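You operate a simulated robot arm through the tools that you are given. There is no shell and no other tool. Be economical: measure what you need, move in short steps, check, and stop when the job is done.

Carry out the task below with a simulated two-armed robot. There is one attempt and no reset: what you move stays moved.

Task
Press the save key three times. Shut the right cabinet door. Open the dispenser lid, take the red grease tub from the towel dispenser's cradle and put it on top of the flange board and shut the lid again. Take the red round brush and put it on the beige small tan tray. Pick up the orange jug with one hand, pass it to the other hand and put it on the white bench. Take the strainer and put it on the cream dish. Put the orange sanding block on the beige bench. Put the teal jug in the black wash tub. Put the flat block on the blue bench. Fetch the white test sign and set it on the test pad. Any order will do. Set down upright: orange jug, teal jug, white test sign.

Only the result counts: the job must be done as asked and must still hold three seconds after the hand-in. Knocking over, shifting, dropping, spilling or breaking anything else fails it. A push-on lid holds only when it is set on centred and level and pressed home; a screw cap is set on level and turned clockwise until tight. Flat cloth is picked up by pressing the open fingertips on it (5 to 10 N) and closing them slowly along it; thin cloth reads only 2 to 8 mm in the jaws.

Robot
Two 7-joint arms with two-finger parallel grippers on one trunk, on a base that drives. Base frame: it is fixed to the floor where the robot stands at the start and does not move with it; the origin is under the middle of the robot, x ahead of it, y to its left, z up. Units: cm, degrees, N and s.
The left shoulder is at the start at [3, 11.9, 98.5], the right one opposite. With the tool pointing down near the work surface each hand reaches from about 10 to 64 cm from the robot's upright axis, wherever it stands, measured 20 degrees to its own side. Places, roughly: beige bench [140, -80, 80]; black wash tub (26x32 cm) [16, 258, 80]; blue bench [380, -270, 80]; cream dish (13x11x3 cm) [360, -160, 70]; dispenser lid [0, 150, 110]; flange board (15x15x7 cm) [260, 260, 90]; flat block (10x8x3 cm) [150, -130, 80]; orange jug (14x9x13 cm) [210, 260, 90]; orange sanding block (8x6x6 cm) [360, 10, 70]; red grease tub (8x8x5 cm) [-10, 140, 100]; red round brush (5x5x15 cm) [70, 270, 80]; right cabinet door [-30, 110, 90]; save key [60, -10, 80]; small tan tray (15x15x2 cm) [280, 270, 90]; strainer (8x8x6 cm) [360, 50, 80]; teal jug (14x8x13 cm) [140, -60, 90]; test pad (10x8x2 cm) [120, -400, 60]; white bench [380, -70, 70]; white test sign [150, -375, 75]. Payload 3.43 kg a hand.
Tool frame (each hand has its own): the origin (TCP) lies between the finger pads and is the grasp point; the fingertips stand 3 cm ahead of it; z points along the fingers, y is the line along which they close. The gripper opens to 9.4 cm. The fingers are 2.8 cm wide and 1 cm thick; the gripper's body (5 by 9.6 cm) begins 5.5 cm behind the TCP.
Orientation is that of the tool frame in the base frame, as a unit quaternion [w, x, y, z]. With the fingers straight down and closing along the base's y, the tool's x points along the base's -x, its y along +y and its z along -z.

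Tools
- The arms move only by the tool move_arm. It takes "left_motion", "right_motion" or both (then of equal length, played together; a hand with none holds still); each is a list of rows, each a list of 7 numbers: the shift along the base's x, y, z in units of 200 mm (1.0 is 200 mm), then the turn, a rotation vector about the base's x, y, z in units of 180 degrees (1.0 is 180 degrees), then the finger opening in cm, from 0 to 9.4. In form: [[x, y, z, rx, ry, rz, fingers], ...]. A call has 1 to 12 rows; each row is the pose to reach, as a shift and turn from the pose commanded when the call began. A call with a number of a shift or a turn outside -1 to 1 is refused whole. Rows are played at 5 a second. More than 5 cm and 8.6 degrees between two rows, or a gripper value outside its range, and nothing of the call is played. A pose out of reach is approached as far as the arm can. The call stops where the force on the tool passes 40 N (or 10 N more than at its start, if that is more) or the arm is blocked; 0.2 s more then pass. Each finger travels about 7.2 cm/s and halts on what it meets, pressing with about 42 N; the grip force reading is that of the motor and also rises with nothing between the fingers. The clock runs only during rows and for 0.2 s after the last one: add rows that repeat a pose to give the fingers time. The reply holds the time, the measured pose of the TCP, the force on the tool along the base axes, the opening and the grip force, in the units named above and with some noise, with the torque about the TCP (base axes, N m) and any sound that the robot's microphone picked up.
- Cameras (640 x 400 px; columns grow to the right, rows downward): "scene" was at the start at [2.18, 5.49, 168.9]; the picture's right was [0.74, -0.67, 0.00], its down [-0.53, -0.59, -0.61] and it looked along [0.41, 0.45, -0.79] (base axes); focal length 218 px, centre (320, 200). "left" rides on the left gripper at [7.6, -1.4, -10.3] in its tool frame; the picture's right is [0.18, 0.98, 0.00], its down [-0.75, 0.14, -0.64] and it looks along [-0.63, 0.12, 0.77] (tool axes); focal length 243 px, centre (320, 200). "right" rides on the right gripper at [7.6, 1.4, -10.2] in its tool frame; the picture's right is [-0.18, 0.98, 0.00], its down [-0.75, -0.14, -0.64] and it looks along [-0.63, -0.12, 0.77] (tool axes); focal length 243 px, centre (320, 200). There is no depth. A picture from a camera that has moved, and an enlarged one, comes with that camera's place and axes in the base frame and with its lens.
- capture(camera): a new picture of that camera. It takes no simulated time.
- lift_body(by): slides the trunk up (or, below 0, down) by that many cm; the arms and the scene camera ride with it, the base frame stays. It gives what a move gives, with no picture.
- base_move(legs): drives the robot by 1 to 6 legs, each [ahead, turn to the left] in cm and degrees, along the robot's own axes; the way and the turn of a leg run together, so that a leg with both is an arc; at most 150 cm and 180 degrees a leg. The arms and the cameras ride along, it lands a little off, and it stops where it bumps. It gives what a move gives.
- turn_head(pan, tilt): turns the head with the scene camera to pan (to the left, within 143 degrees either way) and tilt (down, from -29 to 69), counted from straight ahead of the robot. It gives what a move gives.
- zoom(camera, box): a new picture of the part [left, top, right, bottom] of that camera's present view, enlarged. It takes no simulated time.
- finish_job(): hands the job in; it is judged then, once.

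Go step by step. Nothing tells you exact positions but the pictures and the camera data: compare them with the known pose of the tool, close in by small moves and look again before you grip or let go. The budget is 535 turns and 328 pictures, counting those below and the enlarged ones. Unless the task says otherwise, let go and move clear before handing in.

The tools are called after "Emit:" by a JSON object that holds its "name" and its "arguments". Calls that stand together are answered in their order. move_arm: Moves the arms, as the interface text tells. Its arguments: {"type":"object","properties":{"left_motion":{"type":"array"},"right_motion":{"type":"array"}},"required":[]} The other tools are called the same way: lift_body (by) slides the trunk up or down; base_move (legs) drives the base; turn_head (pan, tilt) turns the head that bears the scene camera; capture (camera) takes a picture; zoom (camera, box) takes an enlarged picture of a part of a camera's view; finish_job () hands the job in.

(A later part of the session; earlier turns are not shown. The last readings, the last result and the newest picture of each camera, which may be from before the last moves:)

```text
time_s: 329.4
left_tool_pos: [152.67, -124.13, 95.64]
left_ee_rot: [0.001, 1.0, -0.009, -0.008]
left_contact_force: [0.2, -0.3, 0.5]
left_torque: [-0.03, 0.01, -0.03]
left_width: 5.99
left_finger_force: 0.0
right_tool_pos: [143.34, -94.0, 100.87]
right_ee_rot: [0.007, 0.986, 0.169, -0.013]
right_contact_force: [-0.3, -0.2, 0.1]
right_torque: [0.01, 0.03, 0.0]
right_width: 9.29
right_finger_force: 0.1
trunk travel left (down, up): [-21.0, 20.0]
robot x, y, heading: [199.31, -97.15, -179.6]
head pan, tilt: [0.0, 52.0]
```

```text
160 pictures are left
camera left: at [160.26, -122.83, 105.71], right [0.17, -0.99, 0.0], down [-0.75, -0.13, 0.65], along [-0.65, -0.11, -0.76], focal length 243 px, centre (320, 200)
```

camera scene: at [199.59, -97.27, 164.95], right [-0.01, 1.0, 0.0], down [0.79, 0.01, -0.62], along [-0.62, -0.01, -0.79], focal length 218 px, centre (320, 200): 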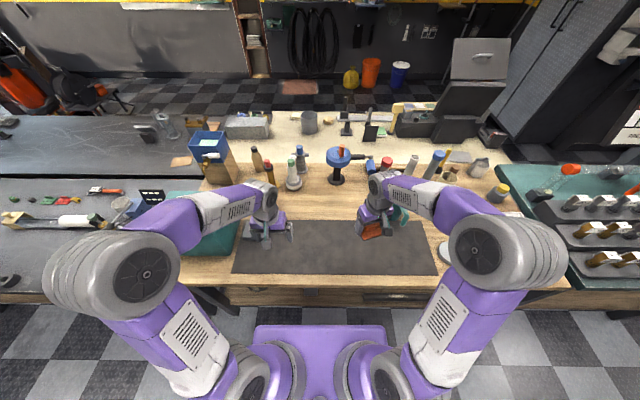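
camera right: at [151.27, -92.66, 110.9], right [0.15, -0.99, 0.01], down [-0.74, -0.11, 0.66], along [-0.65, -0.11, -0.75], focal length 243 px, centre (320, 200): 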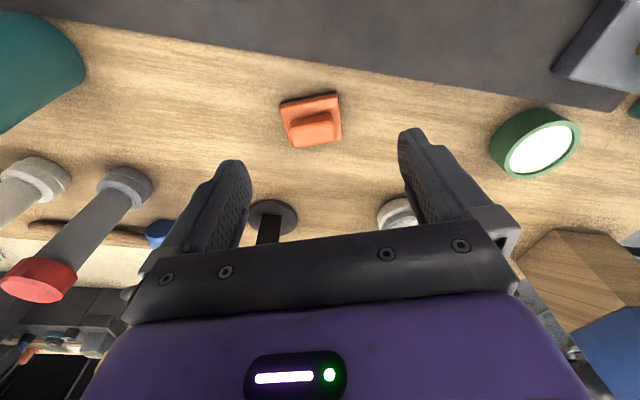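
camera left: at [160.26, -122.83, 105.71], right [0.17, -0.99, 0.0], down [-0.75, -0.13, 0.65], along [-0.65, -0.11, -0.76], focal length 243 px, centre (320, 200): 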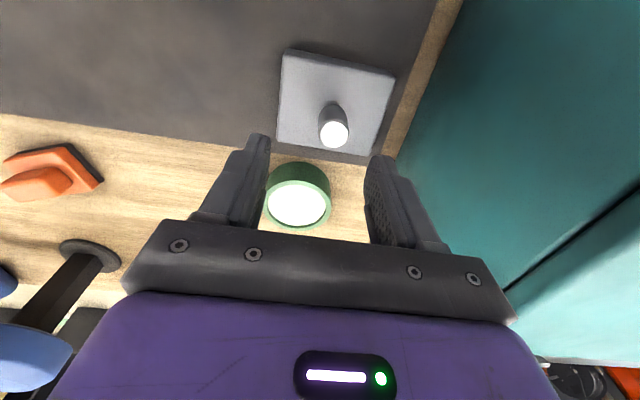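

Emit:
{"name": "move_arm", "arguments": {"left_motion": [[-0.025, -0.055, -0.1, 0, 0, 0, 6], [-0.025, -0.055, -0.22, 0, 0, 0, 6], [-0.025, -0.055, -0.34, 0, 0, 0, 6], [-0.025, -0.055, -0.4, 0, 0, 0, 6], [-0.025, -0.055, -0.4, 0, 0, 0, 4], [-0.025, -0.055, -0.4, 0, 0, 0, 2], [-0.025, -0.055, -0.4, 0, 0, 0, 0.5], [-0.025, -0.055, -0.4, 0, 0, 0, 0.5]]}}

Emit:
{"name": "capture", "arguments": {"camera": "left"}}

```text
time_s: 331.2
left_tool_pos: [151.9, -125.36, 87.48]
left_ee_rot: [0.0, 1.0, -0.009, -0.009]
left_contact_force: [-0.1, -5.1, 0.1]
left_torque: [-0.02, 0.28, 0.08]
left_width: 2.49
left_finger_force: 41.6
right_tool_pos: [143.25, -94.1, 100.78]
right_ee_rot: [0.005, 0.986, 0.168, -0.013]
right_contact_force: [0.2, 0.3, -0.1]
right_torque: [0.01, -0.03, 0.01]
right_width: 9.31
right_finger_force: 0.0
trunk travel left (down, up): [-21.0, 20.0]
robot x, y, heading: [199.46, -97.2, -179.3]
head pan, tilt: [0.0, 52.0]
```

```text
159 pictures are left
camera left: at [159.63, -124.01, 97.59], right [0.17, -0.99, 0.0], down [-0.75, -0.13, 0.65], along [-0.65, -0.11, -0.76], focal length 243 px, centre (320, 200)
```

left: 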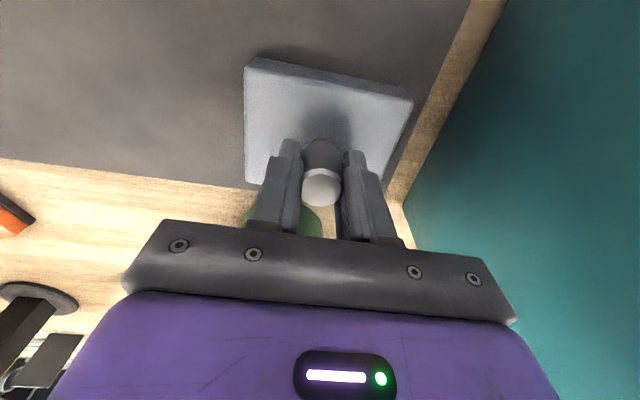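

Knob gripped (2.5 cm). I lift the block.

Emit:
{"name": "move_arm", "arguments": {"left_motion": [[0, 0, 0.08, 0, 0, 0, 0.5], [0, 0, 0.25, 0, 0, 0, 0.5], [0, 0, 0.45, 0, 0, 0, 0.5], [0.05, 0.05, 0.65, 0, 0, 0, 0.5], [0.15, 0.15, 0.8, 0, 0, 0, 0.5], [0.3, 0.3, 0.9, 0, 0, 0, 0.5]]}}

Emit:
{"name": "capture", "arguments": {"camera": "left"}}

```text
time_s: 332.6
left_tool_pos: [158.41, -119.26, 105.41]
left_ee_rot: [0.001, 1.0, -0.01, -0.008]
left_contact_force: [0.2, 0.3, -13.1]
left_torque: [0.0, -0.03, -0.01]
left_width: 2.47
left_finger_force: 42.1
right_tool_pos: [143.48, -94.01, 100.84]
right_ee_rot: [0.007, 0.986, 0.169, -0.013]
right_contact_force: [0.7, 1.1, 0.8]
right_torque: [0.04, 0.01, -0.03]
right_width: 9.29
right_finger_force: 0.0
trunk travel left (down, up): [-21.0, 20.0]
robot x, y, heading: [199.55, -96.9, -179.3]
head pan, tilt: [0.0, 52.0]
```

```text
158 pictures are left
camera left: at [166.14, -117.85, 115.52], right [0.17, -0.99, 0.0], down [-0.75, -0.13, 0.65], along [-0.65, -0.11, -0.76], focal length 243 px, centre (320, 200)
```

left: 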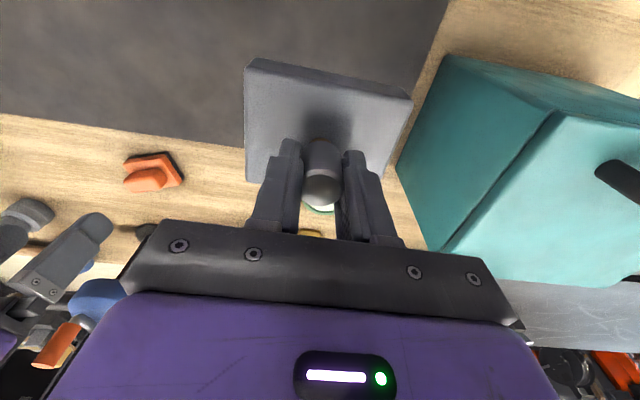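

Block held (1.3 kg). I tuck the right hand and drive to the blue bench.

Emit:
{"name": "move_arm", "arguments": {"right_motion": [[0.15, 0.1, 0.05, 0, 0, 0, 9.3], [0.3, 0.2, 0.1, 0, 0, 0, 9.3], [0.45, 0.3, 0.15, 0, 0, 0, 9.3], [0.6, 0.4, 0.2, 0, 0, 0, 9.3], [0.72, 0.5, 0.2, 0, 0, 0, 9.3]]}}

Emit:
{"name": "base_move", "arguments": {"legs": [[-45, 0], [0, 90], [100, 0], [60, 0], [0, 90], [20, 0]]}}

Emit:
{"name": "turn_head", "arguments": {"pan": 0, "tilt": 38}}

Emit:
{"name": "capture", "arguments": {"camera": "scene"}}

```text
time_s: 333.8
left_tool_pos: [158.25, -119.22, 105.42]
left_ee_rot: [0.001, 1.0, -0.009, -0.008]
left_contact_force: [0.7, -0.3, -13.5]
left_torque: [0.01, 0.02, 0.03]
left_width: 2.48
left_finger_force: 41.7
right_tool_pos: [157.57, -83.96, 104.77]
right_ee_rot: [0.006, 0.986, 0.168, -0.014]
right_contact_force: [-0.1, 0.5, 0.5]
right_torque: [-0.01, 0.01, -0.01]
right_width: 9.3
right_finger_force: 0.1
trunk travel left (down, up): [-21.0, 20.0]
robot x, y, heading: [199.73, -97.34, -179.3]
head pan, tilt: [0.0, 52.0]
```

```text
time_s: 352.9
left_tool_pos: [314.08, -232.99, 105.25]
left_ee_rot: [0.006, 0.018, 1.0, 0.0]
left_contact_force: [-0.1, 0.9, -13.3]
left_torque: [-0.02, -0.02, 0.03]
left_width: 2.49
left_finger_force: 41.9
right_tool_pos: [314.5, -268.29, 104.67]
right_ee_rot: [0.012, -0.161, 0.987, 0.007]
right_contact_force: [-0.1, -0.3, 0.5]
right_torque: [-0.01, 0.02, 0.0]
right_width: 9.31
right_finger_force: 0.0
trunk travel left (down, up): [-21.0, 20.0]
robot x, y, heading: [272.48, -254.32, -0.6]
head pan, tilt: [0.0, 52.0]
```

```text
time_s: 353.7
left_tool_pos: [314.06, -233.0, 105.26]
left_ee_rot: [0.006, 0.018, 1.0, 0.001]
left_contact_force: [0.2, -0.4, -12.8]
left_torque: [0.01, 0.0, 0.03]
left_width: 2.48
left_finger_force: 41.7
right_tool_pos: [314.25, -268.25, 104.78]
right_ee_rot: [0.013, -0.16, 0.987, 0.006]
right_contact_force: [-0.2, 0.0, 0.5]
right_torque: [-0.02, 0.0, -0.01]
right_width: 9.27
right_finger_force: 0.0
trunk travel left (down, up): [-21.0, 20.0]
robot x, y, heading: [272.75, -254.22, -0.4]
head pan, tilt: [0.0, 38.0]
```

```text
157 pictures are left
camera scene: at [278.47, -254.42, 166.92], right [-0.01, -1.0, 0.0], down [-0.62, 0.0, -0.79], along [0.79, -0.01, -0.62], focal length 218 px, centre (320, 200)
```

scene: 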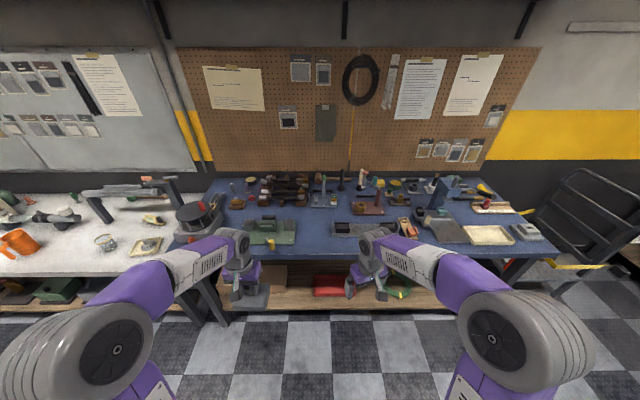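

Emit:
{"name": "zoom", "arguments": {"camera": "scene", "box": [190, 160, 390, 280]}}

Emit:
{"name": "zoom", "arguments": {"camera": "scene", "box": [350, 160, 550, 280]}}

```text
3.20 times, centred on (290, 220) of scene
camera zoom: at [278.47, -254.42, 166.92], right [-0.01, -1.0, 0.0], down [-0.62, 0.0, -0.79], along [0.79, -0.01, -0.62], focal length 696 px, centre (416, 136)
```

zoom: 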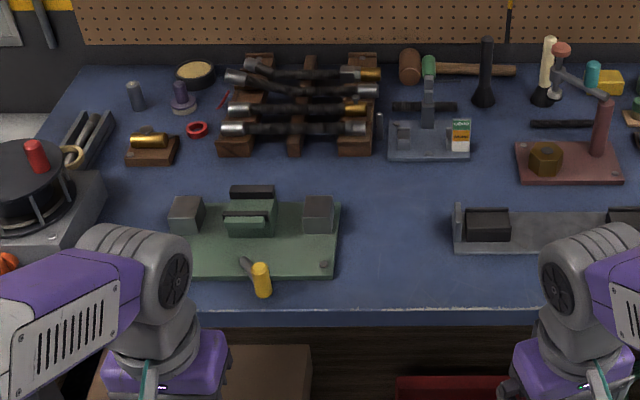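

```text
3.20 times, centred on (450, 220) of scene
camera zoom: at [278.47, -254.42, 166.92], right [-0.01, -1.0, 0.0], down [-0.62, 0.0, -0.79], along [0.79, -0.01, -0.62], focal length 696 px, centre (-96, 136)
```

zoom: 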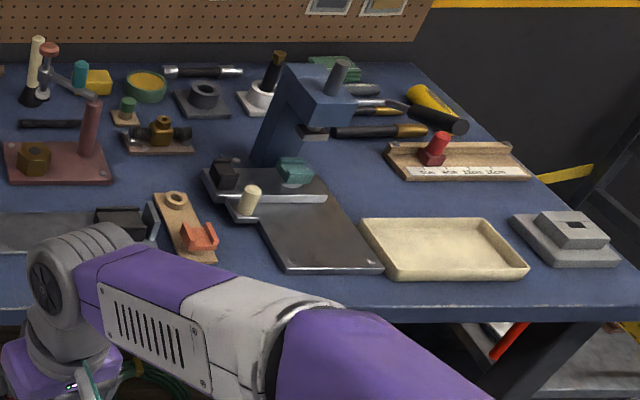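

A clear 19 cm gap lies around [363, -252] between the green jig and the grey rail. I drive in.

Emit:
{"name": "base_move", "arguments": {"legs": [[40, 0]]}}

Emit:
{"name": "capture", "arguments": {"camera": "left"}}

```text
time_s: 356.2
left_tool_pos: [353.73, -233.58, 105.29]
left_ee_rot: [0.007, 0.019, 1.0, 0.0]
left_contact_force: [-0.3, 0.1, -12.6]
left_torque: [-0.01, -0.01, 0.03]
left_width: 2.48
left_finger_force: 41.8
right_tool_pos: [353.72, -268.76, 104.69]
right_ee_rot: [0.013, -0.158, 0.987, 0.007]
right_contact_force: [-0.4, 0.2, 0.1]
right_torque: [0.0, 0.01, 0.0]
right_width: 9.3
right_finger_force: 0.1
trunk travel left (down, up): [-21.0, 20.0]
robot x, y, heading: [312.19, -254.82, -0.6]
head pan, tilt: [0.0, 38.0]
```

```text
154 pictures are left
camera left: at [345.78, -234.64, 115.42], right [-0.14, 0.99, 0.0], down [0.75, 0.11, 0.65], along [0.65, 0.09, -0.76], focal length 243 px, centre (320, 200)
```

left: 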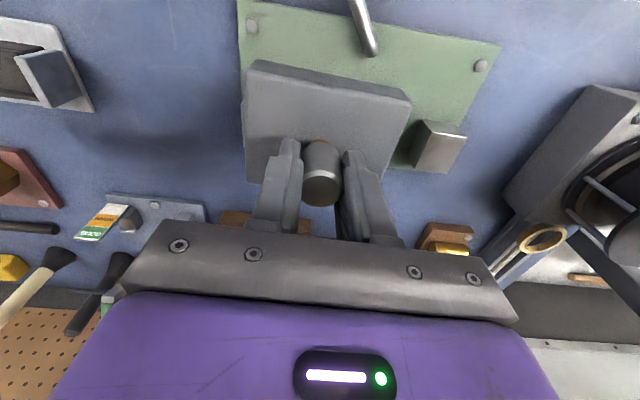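

Emit:
{"name": "move_arm", "arguments": {"left_motion": [[0.05, -0.16, 0, 0, 0, 0, 0.5], [0.1, -0.33, 0, 0, 0, 0, 0.5], [0.17, -0.5, 0, 0, 0, 0, 0.5], [0.25, -0.67, 0, 0, 0, 0, 0.5], [0.32, -0.84, 0, 0, 0, 0, 0.5], [0.39, -0.99, 0, 0, 0, 0, 0.5], [0.39, -0.99, -0.2, 0, 0, 0, 0.5], [0.39, -0.99, -0.4, 0, 0, 0, 0.5]], "right_motion": [[0, -0.1, 0, 0, 0, 0, 9.3], [-0.05, -0.2, 0, 0, 0, 0, 9.3], [-0.1, -0.3, 0, 0, 0, 0, 9.3], [-0.15, -0.4, 0, 0, 0, 0, 9.3], [-0.2, -0.45, 0, 0, 0, 0, 9.3], [-0.2, -0.45, 0, 0, 0, 0, 9.3], [-0.2, -0.45, 0, 0, 0, 0, 9.3], [-0.2, -0.45, 0, 0, 0, 0, 9.3]]}}

Emit:
{"name": "capture", "arguments": {"camera": "left"}}

```text
time_s: 358.0
left_tool_pos: [361.42, -253.35, 97.55]
left_ee_rot: [0.007, 0.019, 1.0, 0.001]
left_contact_force: [0.2, 0.1, -12.5]
left_torque: [-0.03, -0.01, -0.01]
left_width: 2.49
left_finger_force: 41.9
right_tool_pos: [349.88, -277.85, 104.7]
right_ee_rot: [0.012, -0.159, 0.987, 0.006]
right_contact_force: [0.5, -0.6, -0.2]
right_torque: [0.0, -0.03, 0.02]
right_width: 9.3
right_finger_force: 0.1
trunk travel left (down, up): [-21.0, 20.0]
robot x, y, heading: [312.41, -254.52, -0.5]
head pan, tilt: [0.0, 38.0]
```

```text
153 pictures are left
camera left: at [353.63, -254.45, 107.66], right [-0.15, 0.99, 0.0], down [0.75, 0.11, 0.65], along [0.65, 0.09, -0.76], focal length 243 px, centre (320, 200)
```

left: 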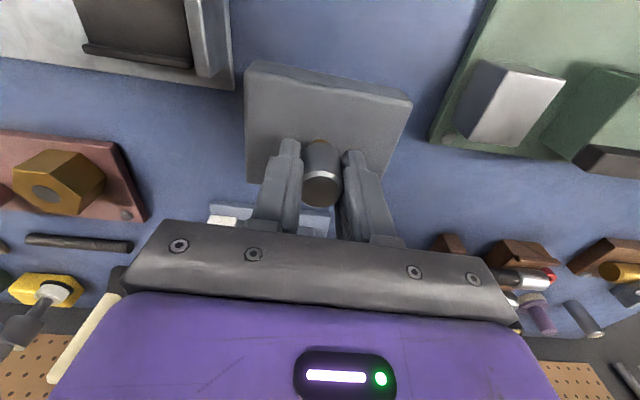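

Emit:
{"name": "move_arm", "arguments": {"left_motion": [[0, 0, -0.15, 0, 0, 0, 0.5], [0, 0, -0.3, 0, 0, 0, 0.5], [0, 0, -0.4, 0, 0, 0, 0.5], [0, 0, -0.46, 0, 0, 0, 0.5]]}}

Emit:
{"name": "move_arm", "arguments": {"left_motion": [[0, 0, -0.03, 0, 0, 0, 0.5], [0, 0, -0.05, 0, 0, 0, 0.5], [0, 0, -0.07, 0, 0, 0, 0.5], [0, 0, -0.09, 0, 0, 0, 0.5]]}}

```text
time_s: 358.8
left_tool_pos: [361.63, -253.24, 91.01]
left_ee_rot: [0.013, 0.019, 1.0, -0.001]
left_contact_force: [-5.7, 2.3, 14.4]
left_torque: [0.43, 0.18, 0.17]
left_width: 2.49
left_finger_force: 42.4
right_tool_pos: [349.61, -277.82, 104.75]
right_ee_rot: [0.014, -0.158, 0.987, 0.006]
right_contact_force: [0.2, 0.3, -0.7]
right_torque: [0.01, 0.01, 0.01]
right_width: 9.3
right_finger_force: 0.1
trunk travel left (down, up): [-21.0, 20.0]
robot x, y, heading: [312.13, -254.72, -0.4]
head pan, tilt: [0.0, 38.0]
stopped in row 3 (left hand): the force on the tool passed its limit at 65 N (the readings are from after the stop); the commanded pose is now the measured one
```

```text
time_s: 359.1
left_tool_pos: [361.64, -253.32, 91.05]
left_ee_rot: [0.015, 0.019, 1.0, -0.001]
left_contact_force: [-8.1, 2.2, 15.1]
left_torque: [0.68, -0.07, 0.2]
left_width: 2.49
left_finger_force: 42.0
right_tool_pos: [349.66, -277.72, 104.86]
right_ee_rot: [0.014, -0.158, 0.987, 0.006]
right_contact_force: [0.1, 0.2, 0.5]
right_torque: [-0.03, 0.03, 0.0]
right_width: 9.29
right_finger_force: 0.1
trunk travel left (down, up): [-21.0, 20.0]
robot x, y, heading: [312.02, -254.76, -0.7]
head pan, tilt: [0.0, 38.0]
stopped in row 1 (left hand): the force on the tool passed its limit at 47 N (the readings are from after the stop); the commanded pose is now the measured one
```

Contact came at z≈91, a bit higher than expected. I look to make sure nothing is underneath.

Emit:
{"name": "capture", "arguments": {"camera": "left"}}

Emit:
{"name": "turn_head", "arguments": {"pan": 0, "tilt": 55}}

Emit:
{"name": "zoom", "arguments": {"camera": "scene", "box": [230, 150, 410, 270]}}

```text
152 pictures are left
camera left: at [353.65, -254.39, 101.05], right [-0.15, 0.99, -0.01], down [0.74, 0.12, 0.66], along [0.66, 0.09, -0.75], focal length 243 px, centre (320, 200)
```

left: 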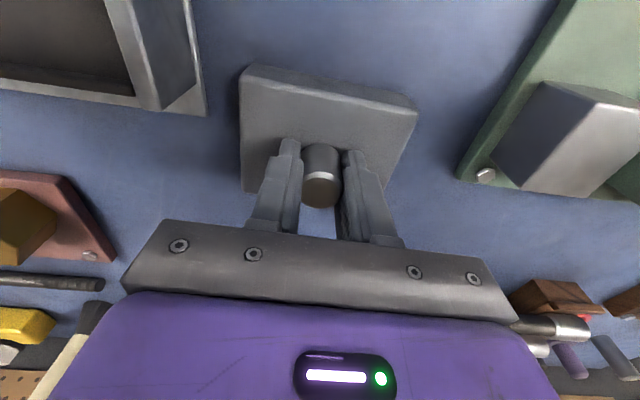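

```text
time_s: 359.9
left_tool_pos: [361.82, -253.35, 91.09]
left_ee_rot: [0.016, 0.02, 1.0, -0.002]
left_contact_force: [-4.3, 2.4, 27.8]
left_torque: [0.81, 1.8, 0.02]
left_width: 2.5
left_finger_force: 42.2
right_tool_pos: [349.54, -277.62, 104.91]
right_ee_rot: [0.015, -0.158, 0.987, 0.006]
right_contact_force: [0.0, 0.6, 0.6]
right_torque: [-0.01, 0.01, -0.02]
right_width: 9.29
right_finger_force: 0.0
trunk travel left (down, up): [-21.0, 20.0]
robot x, y, heading: [311.76, -254.94, -0.7]
head pan, tilt: [0.0, 55.0]
```

```text
3.33 times, centred on (320, 210) of scene
camera zoom: at [316.19, -254.83, 164.59], right [-0.01, -1.0, 0.0], down [-0.82, 0.01, -0.58], along [0.58, -0.01, -0.82], focal length 725 px, centre (320, 167)
```

zoom: 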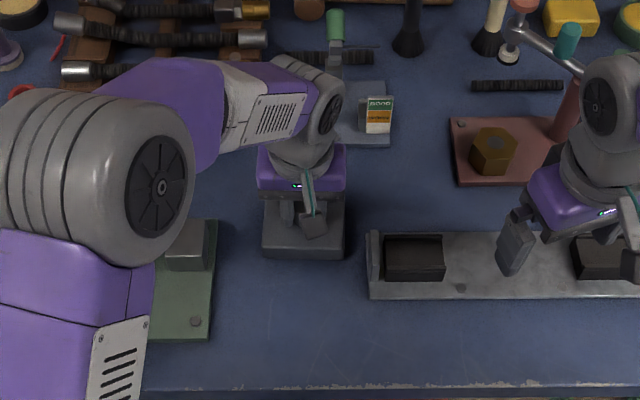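

The block rests flat on the clear blue surface. I release and lift off.

Emit:
{"name": "move_arm", "arguments": {"left_motion": [[0, 0, 0.01, 0, 0, 0, 2.7], [0, 0, 0.01, 0, 0, 0, 4], [0, 0, 0.01, 0, 0, 0, 5.5], [0, 0, 0.1, 0, 0, 0, 5.5], [0, 0, 0.3, 0, 0, 0, 6], [0, 0, 0.5, 0, 0, 0, 6], [-0.1, 0.1, 0.65, 0, 0, 0, 8], [-0.25, 0.25, 0.7, 0, 0, 0, 9], [-0.4, 0.4, 0.7, 0, 0, 0, 9.3]]}}

Emit:
{"name": "capture", "arguments": {"camera": "left"}}

```text
time_s: 361.9
left_tool_pos: [353.4, -245.18, 105.24]
left_ee_rot: [0.014, 0.02, 1.0, -0.002]
left_contact_force: [-1.1, 0.4, -0.6]
left_torque: [-0.02, 0.0, -0.03]
left_width: 9.32
left_finger_force: 0.1
right_tool_pos: [349.76, -277.6, 104.73]
right_ee_rot: [0.014, -0.158, 0.987, 0.006]
right_contact_force: [0.2, -0.4, -0.6]
right_torque: [-0.01, -0.03, -0.01]
right_width: 9.29
right_finger_force: 0.0
trunk travel left (down, up): [-21.0, 20.0]
robot x, y, heading: [311.69, -254.84, -0.5]
head pan, tilt: [0.0, 55.0]
```

```text
150 pictures are left
camera left: at [345.31, -246.25, 115.27], right [-0.15, 0.99, -0.01], down [0.74, 0.11, 0.66], along [0.66, 0.09, -0.75], focal length 243 px, centre (320, 200)
```

left: 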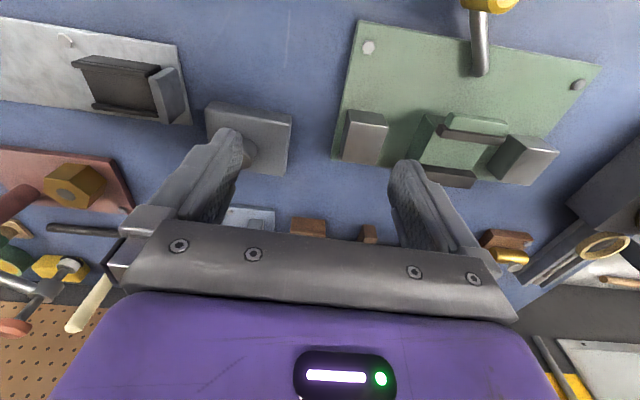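

Flat block placed. Next I back off and look for the test sign and pad.

Emit:
{"name": "base_move", "arguments": {"legs": [[-40, 0], [0, -90]]}}

Emit:
{"name": "turn_head", "arguments": {"pan": -45, "tilt": 25}}

Emit:
{"name": "capture", "arguments": {"camera": "scene"}}

```text
time_s: 368.2
left_tool_pos: [281.87, -295.84, 105.26]
left_ee_rot: [0.009, 0.719, 0.695, -0.011]
left_contact_force: [0.0, -0.1, -0.3]
left_torque: [0.02, 0.0, 0.02]
left_width: 9.3
left_finger_force: 0.1
right_tool_pos: [249.4, -292.11, 104.8]
right_ee_rot: [0.014, 0.585, 0.811, -0.005]
right_contact_force: [-0.6, -1.1, 0.2]
right_torque: [-0.03, 0.03, 0.01]
right_width: 9.28
right_finger_force: 0.1
trunk travel left (down, up): [-21.0, 20.0]
robot x, y, heading: [272.32, -254.27, -90.5]
head pan, tilt: [0.0, 55.0]
```

```text
time_s: 369.4
left_tool_pos: [281.9, -295.83, 105.25]
left_ee_rot: [0.009, 0.719, 0.695, -0.011]
left_contact_force: [0.8, 0.4, -0.5]
left_torque: [0.02, 0.03, 0.01]
left_width: 9.31
left_finger_force: 0.1
right_tool_pos: [249.37, -292.24, 104.69]
right_ee_rot: [0.013, 0.585, 0.811, -0.005]
right_contact_force: [0.2, -0.4, -1.0]
right_torque: [-0.02, 0.01, 0.0]
right_width: 9.31
right_finger_force: 0.0
trunk travel left (down, up): [-21.0, 20.0]
robot x, y, heading: [272.44, -254.44, -90.5]
head pan, tilt: [-45.0, 25.0]
```

```text
149 pictures are left
camera scene: at [265.94, -257.95, 168.96], right [-0.7, 0.71, 0.0], down [0.3, 0.3, -0.91], along [-0.65, -0.64, -0.42], focal length 218 px, centre (320, 200)
```

scene: 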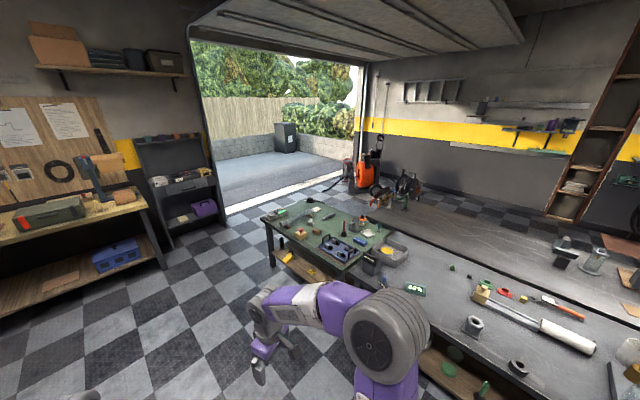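

Emit:
{"name": "zoom", "arguments": {"camera": "scene", "box": [240, 180, 440, 300]}}

```text
3.20 times, centred on (340, 240) of scene
camera zoom: at [265.94, -257.95, 168.96], right [-0.7, 0.71, 0.0], down [0.3, 0.3, -0.91], along [-0.65, -0.64, -0.42], focal length 696 px, centre (256, 72)
```

zoom: 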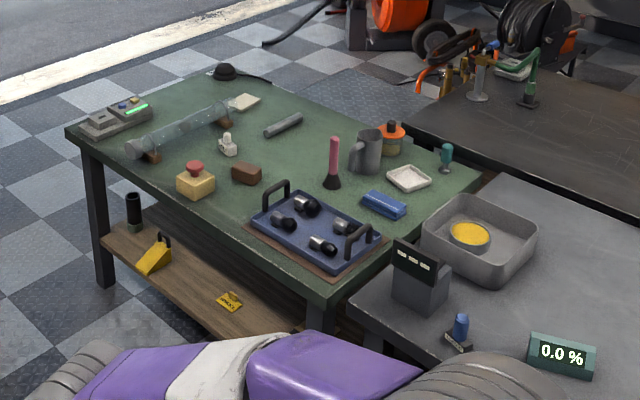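

The small white sign is near [151, -377] on the green bench, and the white pad near [124, -402]. I drive to face the sign from the aisle.

Emit:
{"name": "base_move", "arguments": {"legs": [[121, 0], [0, -90], [40, 0]]}}

Emit:
{"name": "turn_head", "arguments": {"pan": 0, "tilt": 38}}

Emit:
{"name": "capture", "arguments": {"camera": "scene"}}

Emit:
{"name": "zoom", "arguments": {"camera": "scene", "box": [220, 150, 420, 280]}}

```text
time_s: 381.1
left_tool_pos: [189.79, -382.34, 105.29]
left_ee_rot: [-0.001, 1.0, -0.004, -0.013]
left_contact_force: [-0.8, 0.6, 0.3]
left_torque: [-0.02, 0.01, 0.01]
left_width: 9.3
left_finger_force: 0.1
right_tool_pos: [192.58, -349.79, 104.72]
right_ee_rot: [0.007, 0.985, 0.174, -0.013]
right_contact_force: [-0.1, -0.8, 0.4]
right_torque: [0.01, 0.03, -0.01]
right_width: 9.29
right_finger_force: 0.0
trunk travel left (down, up): [-21.0, 20.0]
robot x, y, heading: [230.96, -371.09, -178.9]
head pan, tilt: [-45.0, 25.0]
```

```text
time_s: 382.3
left_tool_pos: [189.99, -382.29, 105.27]
left_ee_rot: [-0.002, 1.0, -0.004, -0.014]
left_contact_force: [0.5, 1.3, 0.0]
left_torque: [0.0, 0.02, 0.02]
left_width: 9.3
left_finger_force: 0.1
right_tool_pos: [192.56, -349.85, 104.82]
right_ee_rot: [0.005, 0.985, 0.173, -0.013]
right_contact_force: [-0.5, -0.5, 0.2]
right_torque: [-0.02, -0.04, -0.03]
right_width: 9.3
right_finger_force: 0.0
trunk travel left (down, up): [-21.0, 20.0]
robot x, y, heading: [230.85, -371.55, -179.0]
head pan, tilt: [0.0, 38.0]
```

```text
147 pictures are left
camera scene: at [225.54, -371.85, 166.93], right [-0.02, 1.0, 0.0], down [0.62, 0.01, -0.79], along [-0.79, -0.01, -0.62], focal length 218 px, centre (320, 200)
```

scene: 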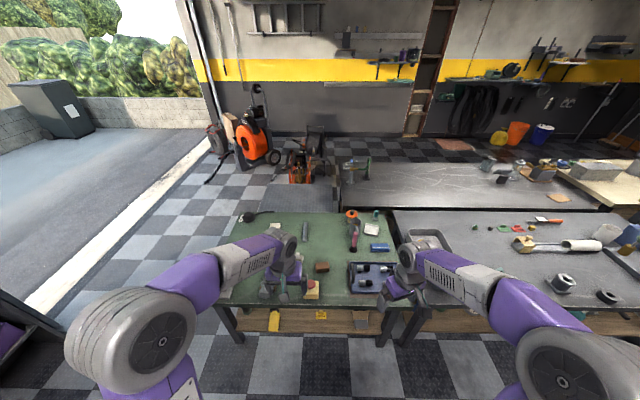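

```text
3.08 times, centred on (320, 215) of scene
camera zoom: at [225.54, -371.85, 166.93], right [-0.02, 1.0, 0.0], down [0.62, 0.01, -0.79], along [-0.79, -0.01, -0.62], focal length 670 px, centre (320, 154)
```

zoom: 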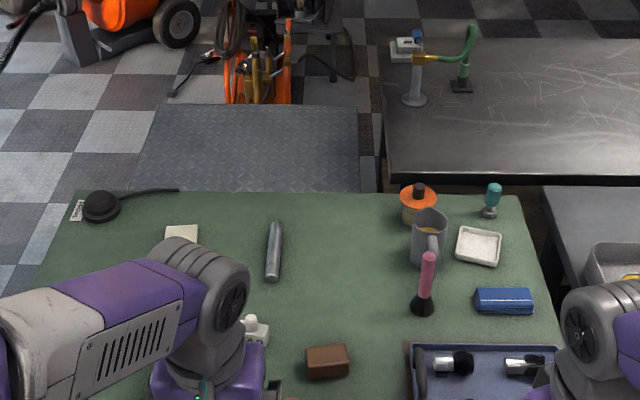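

Emit:
{"name": "move_arm", "arguments": {"left_motion": [[0.05, -0.2, 0.05, 0, 0, 0, 9.3], [0.1, -0.4, 0.1, 0, 0, 0, 9.3], [0.15, -0.6, 0.15, 0, 0, 0, 9.3], [0.2, -0.8, 0.2, 0, 0, 0, 9.3]]}}

Emit:
{"name": "zoom", "arguments": {"camera": "scene", "box": [200, 180, 400, 310]}}

Emit:
{"name": "zoom", "arguments": {"camera": "scene", "box": [230, 210, 330, 290]}}

```text
time_s: 383.3
left_tool_pos: [193.62, -398.4, 109.03]
left_ee_rot: [-0.002, 1.0, -0.004, -0.015]
left_contact_force: [0.9, 0.0, 0.2]
left_torque: [0.02, 0.02, -0.02]
left_width: 9.3
left_finger_force: 0.1
right_tool_pos: [192.7, -349.85, 104.82]
right_ee_rot: [0.007, 0.985, 0.174, -0.013]
right_contact_force: [0.9, -0.5, 0.0]
right_torque: [0.01, 0.03, -0.01]
right_width: 9.29
right_finger_force: 0.1
trunk travel left (down, up): [-21.0, 20.0]
robot x, y, heading: [230.93, -371.77, -179.0]
head pan, tilt: [0.0, 38.0]
```

```text
3.08 times, centred on (300, 245) of scene
camera zoom: at [225.59, -371.93, 166.93], right [-0.02, 1.0, 0.0], down [0.62, 0.01, -0.79], along [-0.79, -0.02, -0.62], focal length 670 px, centre (382, 62)
```

zoom: 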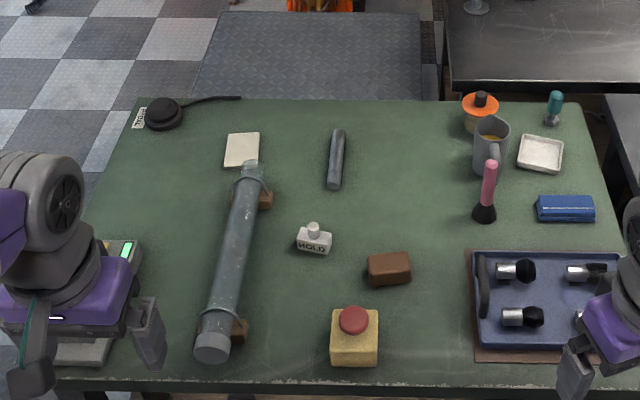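

```text
5.00 times, centred on (280, 250) of scene
camera zoom: at [225.59, -371.93, 166.93], right [-0.02, 1.0, 0.0], down [0.62, 0.01, -0.79], along [-0.79, -0.02, -0.62], focal length 1088 px, centre (520, -50)
```

zoom: 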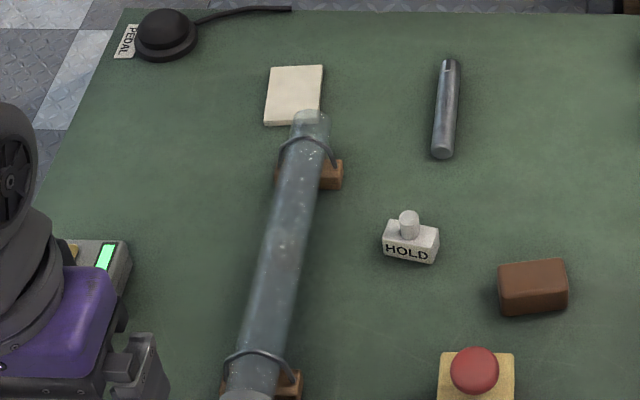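

The white sign ("HOLD", knob on top) is near [146, -387], bench top z≈60. I lower the trunk and drive closer.

Emit:
{"name": "lift_body", "arguments": {"by": -14}}

Emit:
{"name": "base_move", "arguments": {"legs": [[29, 0]]}}

Emit:
{"name": "capture", "arguments": {"camera": "left"}}

Emit:
{"name": "capture", "arguments": {"camera": "right"}}

```text
time_s: 384.9
left_tool_pos: [193.59, -398.27, 95.03]
left_ee_rot: [-0.001, 1.0, -0.004, -0.014]
left_contact_force: [-1.1, -0.4, -0.1]
left_torque: [-0.01, 0.0, 0.04]
left_width: 9.27
left_finger_force: 0.1
right_tool_pos: [192.65, -349.81, 90.86]
right_ee_rot: [0.005, 0.985, 0.173, -0.013]
right_contact_force: [0.1, -0.1, 0.1]
right_torque: [-0.03, -0.03, -0.01]
right_width: 9.29
right_finger_force: 0.0
trunk travel left (down, up): [-7.0, 34.0]
robot x, y, heading: [231.19, -371.88, -179.2]
head pan, tilt: [0.0, 38.0]
```

```text
time_s: 386.9
left_tool_pos: [165.66, -399.28, 94.96]
left_ee_rot: [0.0, 1.0, 0.0, -0.015]
left_contact_force: [0.1, 0.0, -0.4]
left_torque: [0.0, 0.01, 0.03]
left_width: 9.31
left_finger_force: 0.1
right_tool_pos: [164.25, -350.71, 90.65]
right_ee_rot: [0.006, 0.984, 0.177, -0.013]
right_contact_force: [-0.3, 0.2, 0.2]
right_torque: [-0.02, -0.05, -0.04]
right_width: 9.29
right_finger_force: 0.0
trunk travel left (down, up): [-7.0, 34.0]
robot x, y, heading: [202.95, -372.32, -178.5]
head pan, tilt: [0.0, 38.0]
```

```text
143 pictures are left
camera left: at [173.42, -397.89, 105.02], right [0.18, -0.98, -0.01], down [-0.74, -0.14, 0.66], along [-0.65, -0.12, -0.75], focal length 243 px, centre (320, 200)
```

left: 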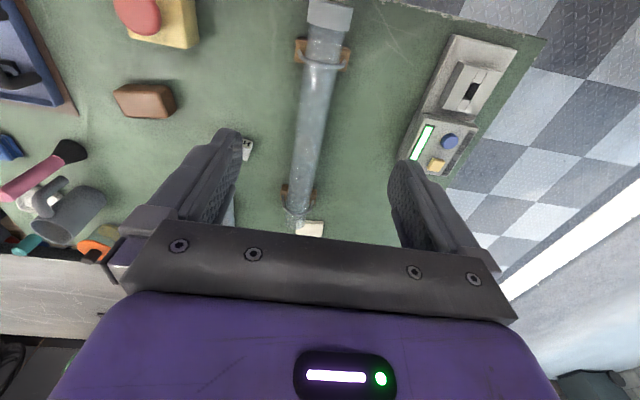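

```text
142 pictures are left
camera right: at [172.02, -349.35, 100.78], right [0.17, -0.99, 0.01], down [-0.74, -0.12, 0.66], along [-0.65, -0.12, -0.75], focal length 243 px, centre (320, 200)
```

right: 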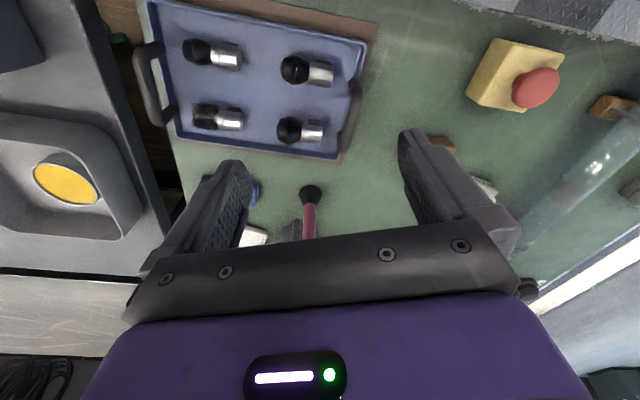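

Emit:
{"name": "move_arm", "arguments": {"left_motion": [[-0.12, 0.12, 0, 0, 0, 0, 7], [-0.28, 0.26, -0.05, 0, 0, 0, 6], [-0.44, 0.4, -0.12, 0, 0, 0, 6], [-0.6, 0.52, -0.22, 0, 0, 0, 6], [-0.76, 0.58, -0.35, 0, 0, 0, 6], [-0.9, 0.58, -0.5, 0, 0, 0, 6], [-0.92, 0.58, -0.65, 0, 0, 0, 6], [-0.92, 0.58, -0.8, 0, 0, 0, 6]]}}

Emit:
{"name": "capture", "arguments": {"camera": "left"}}

```text
time_s: 388.7
left_tool_pos: [147.11, -387.91, 78.83]
left_ee_rot: [-0.002, 1.0, 0.0, -0.014]
left_contact_force: [-0.8, 0.2, 0.0]
left_torque: [0.0, -0.04, 0.01]
left_width: 5.99
left_finger_force: 0.0
right_tool_pos: [164.31, -350.8, 90.9]
right_ee_rot: [0.006, 0.984, 0.178, -0.013]
right_contact_force: [-0.5, 0.1, -0.5]
right_torque: [0.02, 0.01, -0.05]
right_width: 9.28
right_finger_force: 0.0
trunk travel left (down, up): [-7.0, 34.0]
robot x, y, heading: [203.31, -372.5, -178.2]
head pan, tilt: [0.0, 38.0]
```

```text
141 pictures are left
camera left: at [154.92, -386.41, 88.88], right [0.18, -0.98, -0.01], down [-0.73, -0.14, 0.66], along [-0.65, -0.12, -0.75], focal length 243 px, centre (320, 200)
```

left: 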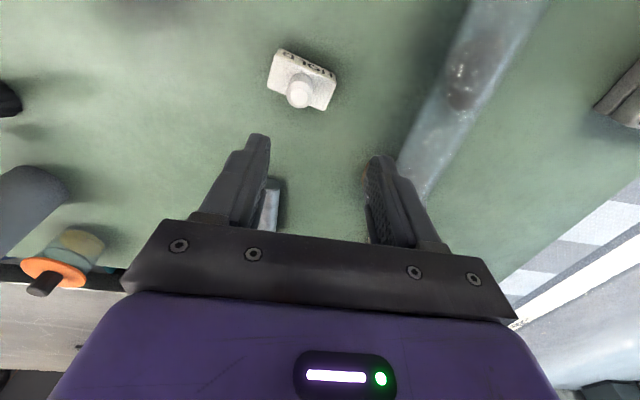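

Emit:
{"name": "move_arm", "arguments": {"left_motion": [[0.005, 0.1, -0.15, 0, 0, 0, 6], [0.005, 0.1, -0.3, 0, 0, 0, 6], [0.005, 0.1, -0.45, 0, 0, 0, 6], [0.005, 0.1, -0.5, 0, 0, 0, 6]]}}

Emit:
{"name": "capture", "arguments": {"camera": "left"}}

```text
time_s: 389.7
left_tool_pos: [147.42, -385.81, 68.94]
left_ee_rot: [-0.001, 1.0, 0.0, -0.014]
left_contact_force: [-0.7, -0.2, 0.8]
left_torque: [0.01, 0.0, 0.0]
left_width: 6.01
left_finger_force: 0.0
right_tool_pos: [164.29, -350.79, 90.74]
right_ee_rot: [0.006, 0.984, 0.177, -0.013]
right_contact_force: [-0.5, -0.1, -0.3]
right_torque: [-0.03, 0.0, 0.0]
right_width: 9.3
right_finger_force: 0.0
trunk travel left (down, up): [-7.0, 34.0]
robot x, y, heading: [203.11, -372.59, -178.3]
head pan, tilt: [0.0, 38.0]
```

```text
140 pictures are left
camera left: at [155.29, -384.37, 78.97], right [0.18, -0.98, -0.01], down [-0.74, -0.14, 0.66], along [-0.65, -0.12, -0.75], focal length 243 px, centre (320, 200)
```

left: 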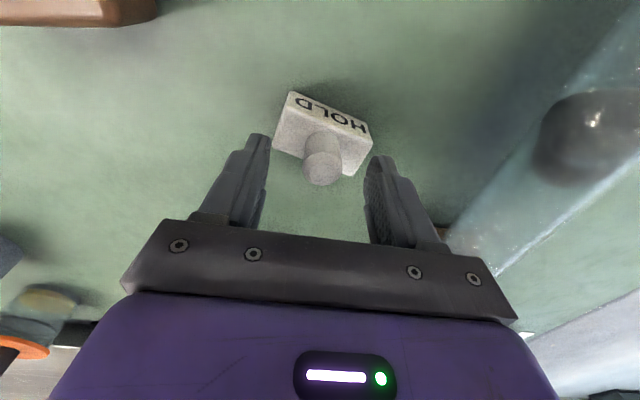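

Emit:
{"name": "move_arm", "arguments": {"left_motion": [[0, -0.005, -0.07, 0, 0, 0, 6], [0, -0.005, -0.13, 0, 0, 0, 6], [0, -0.005, -0.14, 0, 0, 0, 4], [0, -0.005, -0.14, 0, 0, 0, 2], [0, -0.005, -0.14, 0, 0, 0, 0.5], [0, -0.005, -0.14, 0, 0, 0, 0.5]]}}

Emit:
{"name": "capture", "arguments": {"camera": "left"}}

```text
time_s: 390.2
left_tool_pos: [147.17, -385.85, 68.3]
left_ee_rot: [-0.002, 1.0, 0.0, -0.02]
left_contact_force: [6.6, -0.6, 19.7]
left_torque: [-0.48, -0.44, 0.17]
left_width: 6.0
left_finger_force: 0.1
right_tool_pos: [164.31, -350.75, 90.79]
right_ee_rot: [0.005, 0.984, 0.177, -0.013]
right_contact_force: [0.1, 0.9, -0.2]
right_torque: [0.04, 0.0, 0.03]
right_width: 9.32
right_finger_force: 0.0
trunk travel left (down, up): [-7.0, 34.0]
robot x, y, heading: [203.19, -372.21, -178.3]
head pan, tilt: [0.0, 38.0]
stopped in row 2 (left hand): the force on the tool passed its limit at 50 N (the readings are from after the stop); the commanded pose is now the measured one
```

```text
139 pictures are left
camera left: at [155.04, -384.41, 78.13], right [0.18, -0.98, -0.01], down [-0.73, -0.14, 0.67], along [-0.66, -0.12, -0.74], focal length 243 px, centre (320, 200)
```

left: 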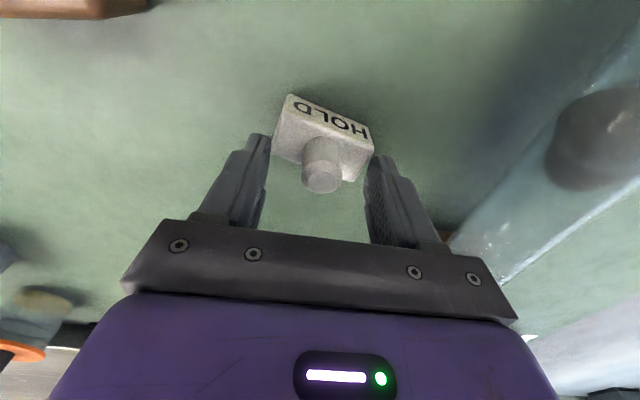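

The fingertips stand on the sign's base top; I raise slightly and close on the knob.

Emit:
{"name": "move_arm", "arguments": {"left_motion": [[0, 0, 0.02, 0, 0, 0, 5], [0, 0, 0.02, 0, 0, 0, 3.5], [0, 0, 0.02, 0, 0, 0, 2], [0, 0, 0.02, 0, 0, 0, 0.5], [0, 0, 0.02, 0, 0, 0, 0.5]]}}

Emit:
{"name": "capture", "arguments": {"camera": "left"}}

```text
time_s: 391.4
left_tool_pos: [147.24, -385.99, 68.2]
left_ee_rot: [-0.001, 1.0, 0.0, -0.017]
left_contact_force: [0.0, 0.7, 1.0]
left_torque: [-0.01, 0.02, 0.01]
left_width: 2.12
left_finger_force: 42.2
right_tool_pos: [164.34, -350.78, 90.75]
right_ee_rot: [0.005, 0.984, 0.177, -0.013]
right_contact_force: [0.3, 0.2, -0.3]
right_torque: [-0.02, 0.01, 0.02]
right_width: 9.28
right_finger_force: 0.0
trunk travel left (down, up): [-7.0, 34.0]
robot x, y, heading: [202.79, -372.67, -178.4]
head pan, tilt: [0.0, 38.0]
```

```text
138 pictures are left
camera left: at [155.09, -384.48, 78.23], right [0.18, -0.98, -0.01], down [-0.73, -0.14, 0.67], along [-0.66, -0.12, -0.74], focal length 243 px, centre (320, 200)
```

left: 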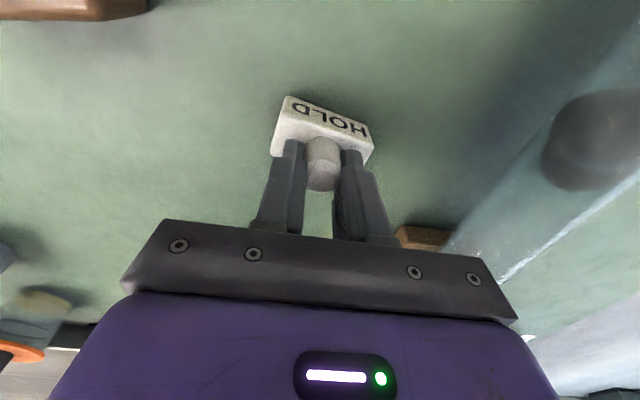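

Emit:
{"name": "move_arm", "arguments": {"left_motion": [[0, 0, 0.1, 0, 0, 0, 0.5], [0, 0, 0.3, 0, 0, 0, 0.5], [0, 0, 0.5, 0, 0, 0, 0.5], [0.05, 0, 0.7, 0, 0, 0, 0.5], [0.15, 0, 0.9, 0, 0, 0, 0.5], [0.3, 0, 1, 0, 0, 0, 0.5], [0.5, 0, 1, 0, 0, 0, 0.5]]}}

Emit:
{"name": "capture", "arguments": {"camera": "left"}}

Emit:
{"name": "turn_head", "arguments": {"pan": 60, "tilt": 35}}

Emit:
{"name": "capture", "arguments": {"camera": "scene"}}

```text
time_s: 393.0
left_tool_pos: [157.52, -385.93, 88.34]
left_ee_rot: [-0.001, 1.0, 0.0, -0.019]
left_contact_force: [-0.1, -0.4, -0.2]
left_torque: [-0.01, 0.02, -0.02]
left_width: 2.12
left_finger_force: 42.2
right_tool_pos: [164.34, -350.79, 90.77]
right_ee_rot: [0.005, 0.984, 0.177, -0.013]
right_contact_force: [0.8, -0.2, -0.2]
right_torque: [0.01, 0.01, 0.04]
right_width: 9.33
right_finger_force: 0.1
trunk travel left (down, up): [-7.0, 34.0]
robot x, y, heading: [202.94, -372.26, -178.5]
head pan, tilt: [0.0, 38.0]
```

```text
137 pictures are left
camera left: at [165.34, -384.52, 98.24], right [0.18, -0.98, -0.01], down [-0.73, -0.14, 0.67], along [-0.66, -0.12, -0.74], focal length 243 px, centre (320, 200)
```

left: 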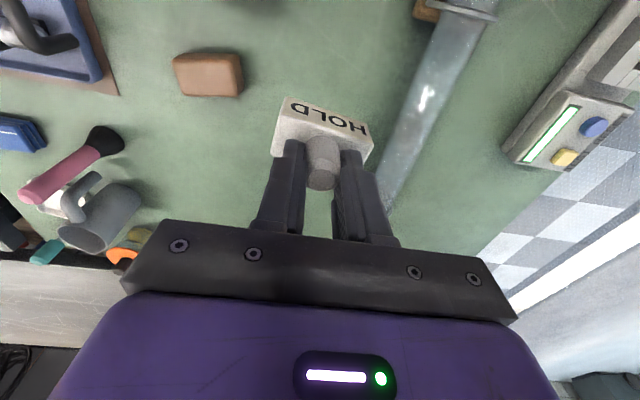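

```text
time_s: 394.3
left_tool_pos: [157.32, -385.9, 88.25]
left_ee_rot: [-0.001, 1.0, 0.0, -0.017]
left_contact_force: [-1.4, -0.4, -0.5]
left_torque: [-0.02, 0.01, 0.0]
left_width: 2.07
left_finger_force: 42.0
right_tool_pos: [164.37, -350.75, 90.76]
right_ee_rot: [0.006, 0.984, 0.178, -0.013]
right_contact_force: [-0.1, -0.2, -0.6]
right_torque: [-0.01, 0.04, -0.02]
right_width: 9.29
right_finger_force: 0.1
trunk travel left (down, up): [-7.0, 34.0]
robot x, y, heading: [202.93, -372.02, -178.4]
head pan, tilt: [60.0, 35.0]
```

```text
136 pictures are left
camera scene: at [201.81, -380.08, 153.39], right [-0.88, 0.48, 0.0], down [0.27, 0.5, -0.82], along [-0.39, -0.72, -0.57], focal length 218 px, centre (320, 200)
```

scene: 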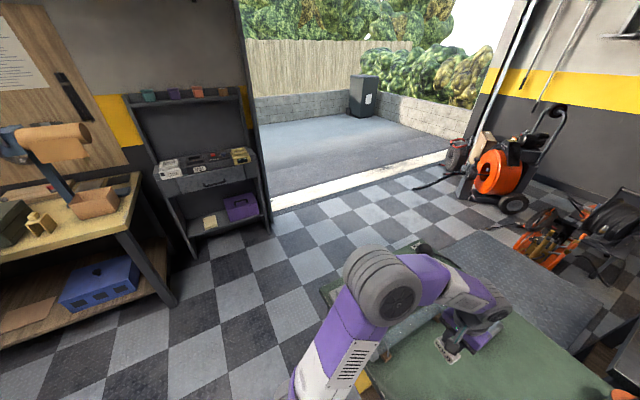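

The floor south of the bench is clear. I drive around to the bench's south end, facing +y.

Emit:
{"name": "base_move", "arguments": {"legs": [[-14, 0], [0, 89], [90, 0], [0, -90]]}}

Emit:
{"name": "turn_head", "arguments": {"pan": -30, "tilt": 35}}

Emit:
{"name": "capture", "arguments": {"camera": "scene"}}

```text
time_s: 407.6
left_tool_pos: [171.29, -474.33, 88.28]
left_ee_rot: [-0.002, 1.0, -0.021, -0.018]
left_contact_force: [-0.1, 0.8, -0.5]
left_torque: [-0.01, 0.01, -0.03]
left_width: 2.1
left_finger_force: 41.7
right_tool_pos: [179.68, -439.5, 90.81]
right_ee_rot: [0.006, 0.988, 0.156, -0.013]
right_contact_force: [0.4, 1.0, -0.7]
right_torque: [0.01, 0.02, -0.04]
right_width: 9.29
right_finger_force: 0.1
trunk travel left (down, up): [-7.0, 34.0]
robot x, y, heading: [217.39, -462.65, 179.1]
head pan, tilt: [60.0, 35.0]
```

```text
time_s: 409.3
left_tool_pos: [171.17, -474.35, 88.19]
left_ee_rot: [-0.002, 1.0, -0.022, -0.017]
left_contact_force: [-0.2, -0.5, -1.4]
left_torque: [-0.05, 0.03, -0.01]
left_width: 2.09
left_finger_force: 41.8
right_tool_pos: [179.63, -439.41, 90.81]
right_ee_rot: [0.005, 0.987, 0.157, -0.013]
right_contact_force: [-0.1, 0.2, -0.4]
right_torque: [0.0, 0.03, 0.03]
right_width: 9.27
right_finger_force: 0.1
trunk travel left (down, up): [-7.0, 34.0]
robot x, y, heading: [217.37, -462.6, 179.1]
head pan, tilt: [-30.0, 35.0]
```

```text
135 pictures are left
camera scene: at [212.85, -458.31, 153.39], right [0.51, 0.86, 0.0], down [0.49, -0.29, -0.82], along [-0.7, 0.42, -0.57], focal length 218 px, centre (320, 200)
```

scene: 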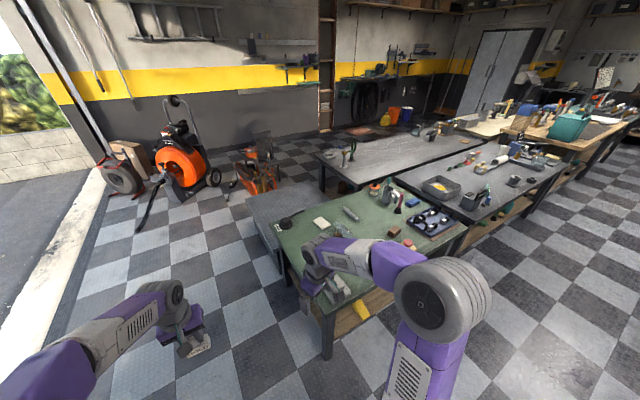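

Emit:
{"name": "base_move", "arguments": {"legs": [[92, 0], [0, -90]]}}

Emit:
{"name": "turn_head", "arguments": {"pan": 0, "tilt": 50}}

Emit:
{"name": "capture", "arguments": {"camera": "scene"}}

Emit:
{"name": "capture", "arguments": {"camera": "left"}}

```text
time_s: 418.0
left_tool_pos: [115.0, -413.94, 88.29]
left_ee_rot: [0.014, -0.674, 0.738, 0.01]
left_contact_force: [0.1, -0.6, -0.3]
left_torque: [0.0, -0.01, -0.01]
left_width: 2.07
left_finger_force: 42.2
right_tool_pos: [149.39, -423.89, 90.68]
right_ee_rot: [-0.006, 0.794, -0.607, -0.013]
right_contact_force: [-0.2, -0.2, -0.2]
right_torque: [-0.06, -0.02, -0.03]
right_width: 9.28
right_finger_force: 0.1
trunk travel left (down, up): [-7.0, 34.0]
robot x, y, heading: [124.23, -460.69, 86.1]
head pan, tilt: [-30.0, 35.0]
```

```text
time_s: 419.0
left_tool_pos: [115.0, -413.8, 88.24]
left_ee_rot: [0.015, -0.674, 0.738, 0.01]
left_contact_force: [0.3, -0.3, -0.1]
left_torque: [0.01, 0.05, 0.03]
left_width: 2.09
left_finger_force: 41.5
right_tool_pos: [149.45, -423.95, 90.84]
right_ee_rot: [-0.005, 0.795, -0.606, -0.013]
right_contact_force: [-0.3, -0.4, 0.3]
right_torque: [-0.01, -0.01, 0.04]
right_width: 9.31
right_finger_force: 0.1
trunk travel left (down, up): [-7.0, 34.0]
robot x, y, heading: [124.73, -460.44, 86.8]
head pan, tilt: [0.0, 50.0]
```

```text
134 pictures are left
camera scene: at [124.94, -455.78, 151.22], right [1.0, -0.06, 0.0], down [-0.05, -0.76, -0.64], along [0.04, 0.64, -0.77], focal length 218 px, centre (320, 200)
```

scene: 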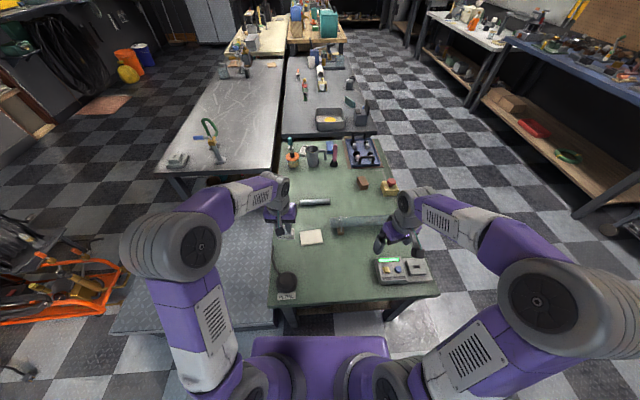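

```text
133 pictures are left
camera left: at [115.56, -421.94, 98.21], right [-1.0, -0.1, -0.01], down [-0.08, 0.74, 0.67], along [-0.06, 0.67, -0.74], focal length 243 px, centre (320, 200)
```

left: 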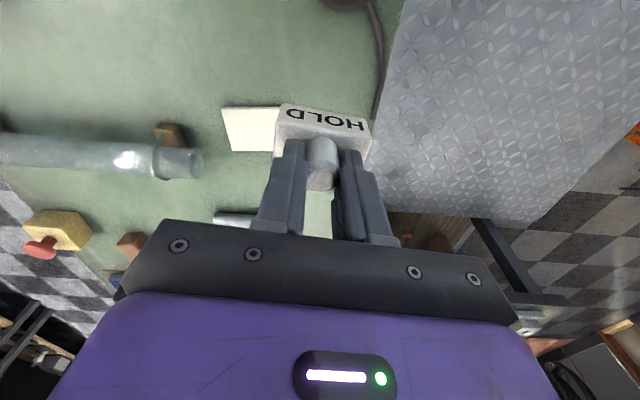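

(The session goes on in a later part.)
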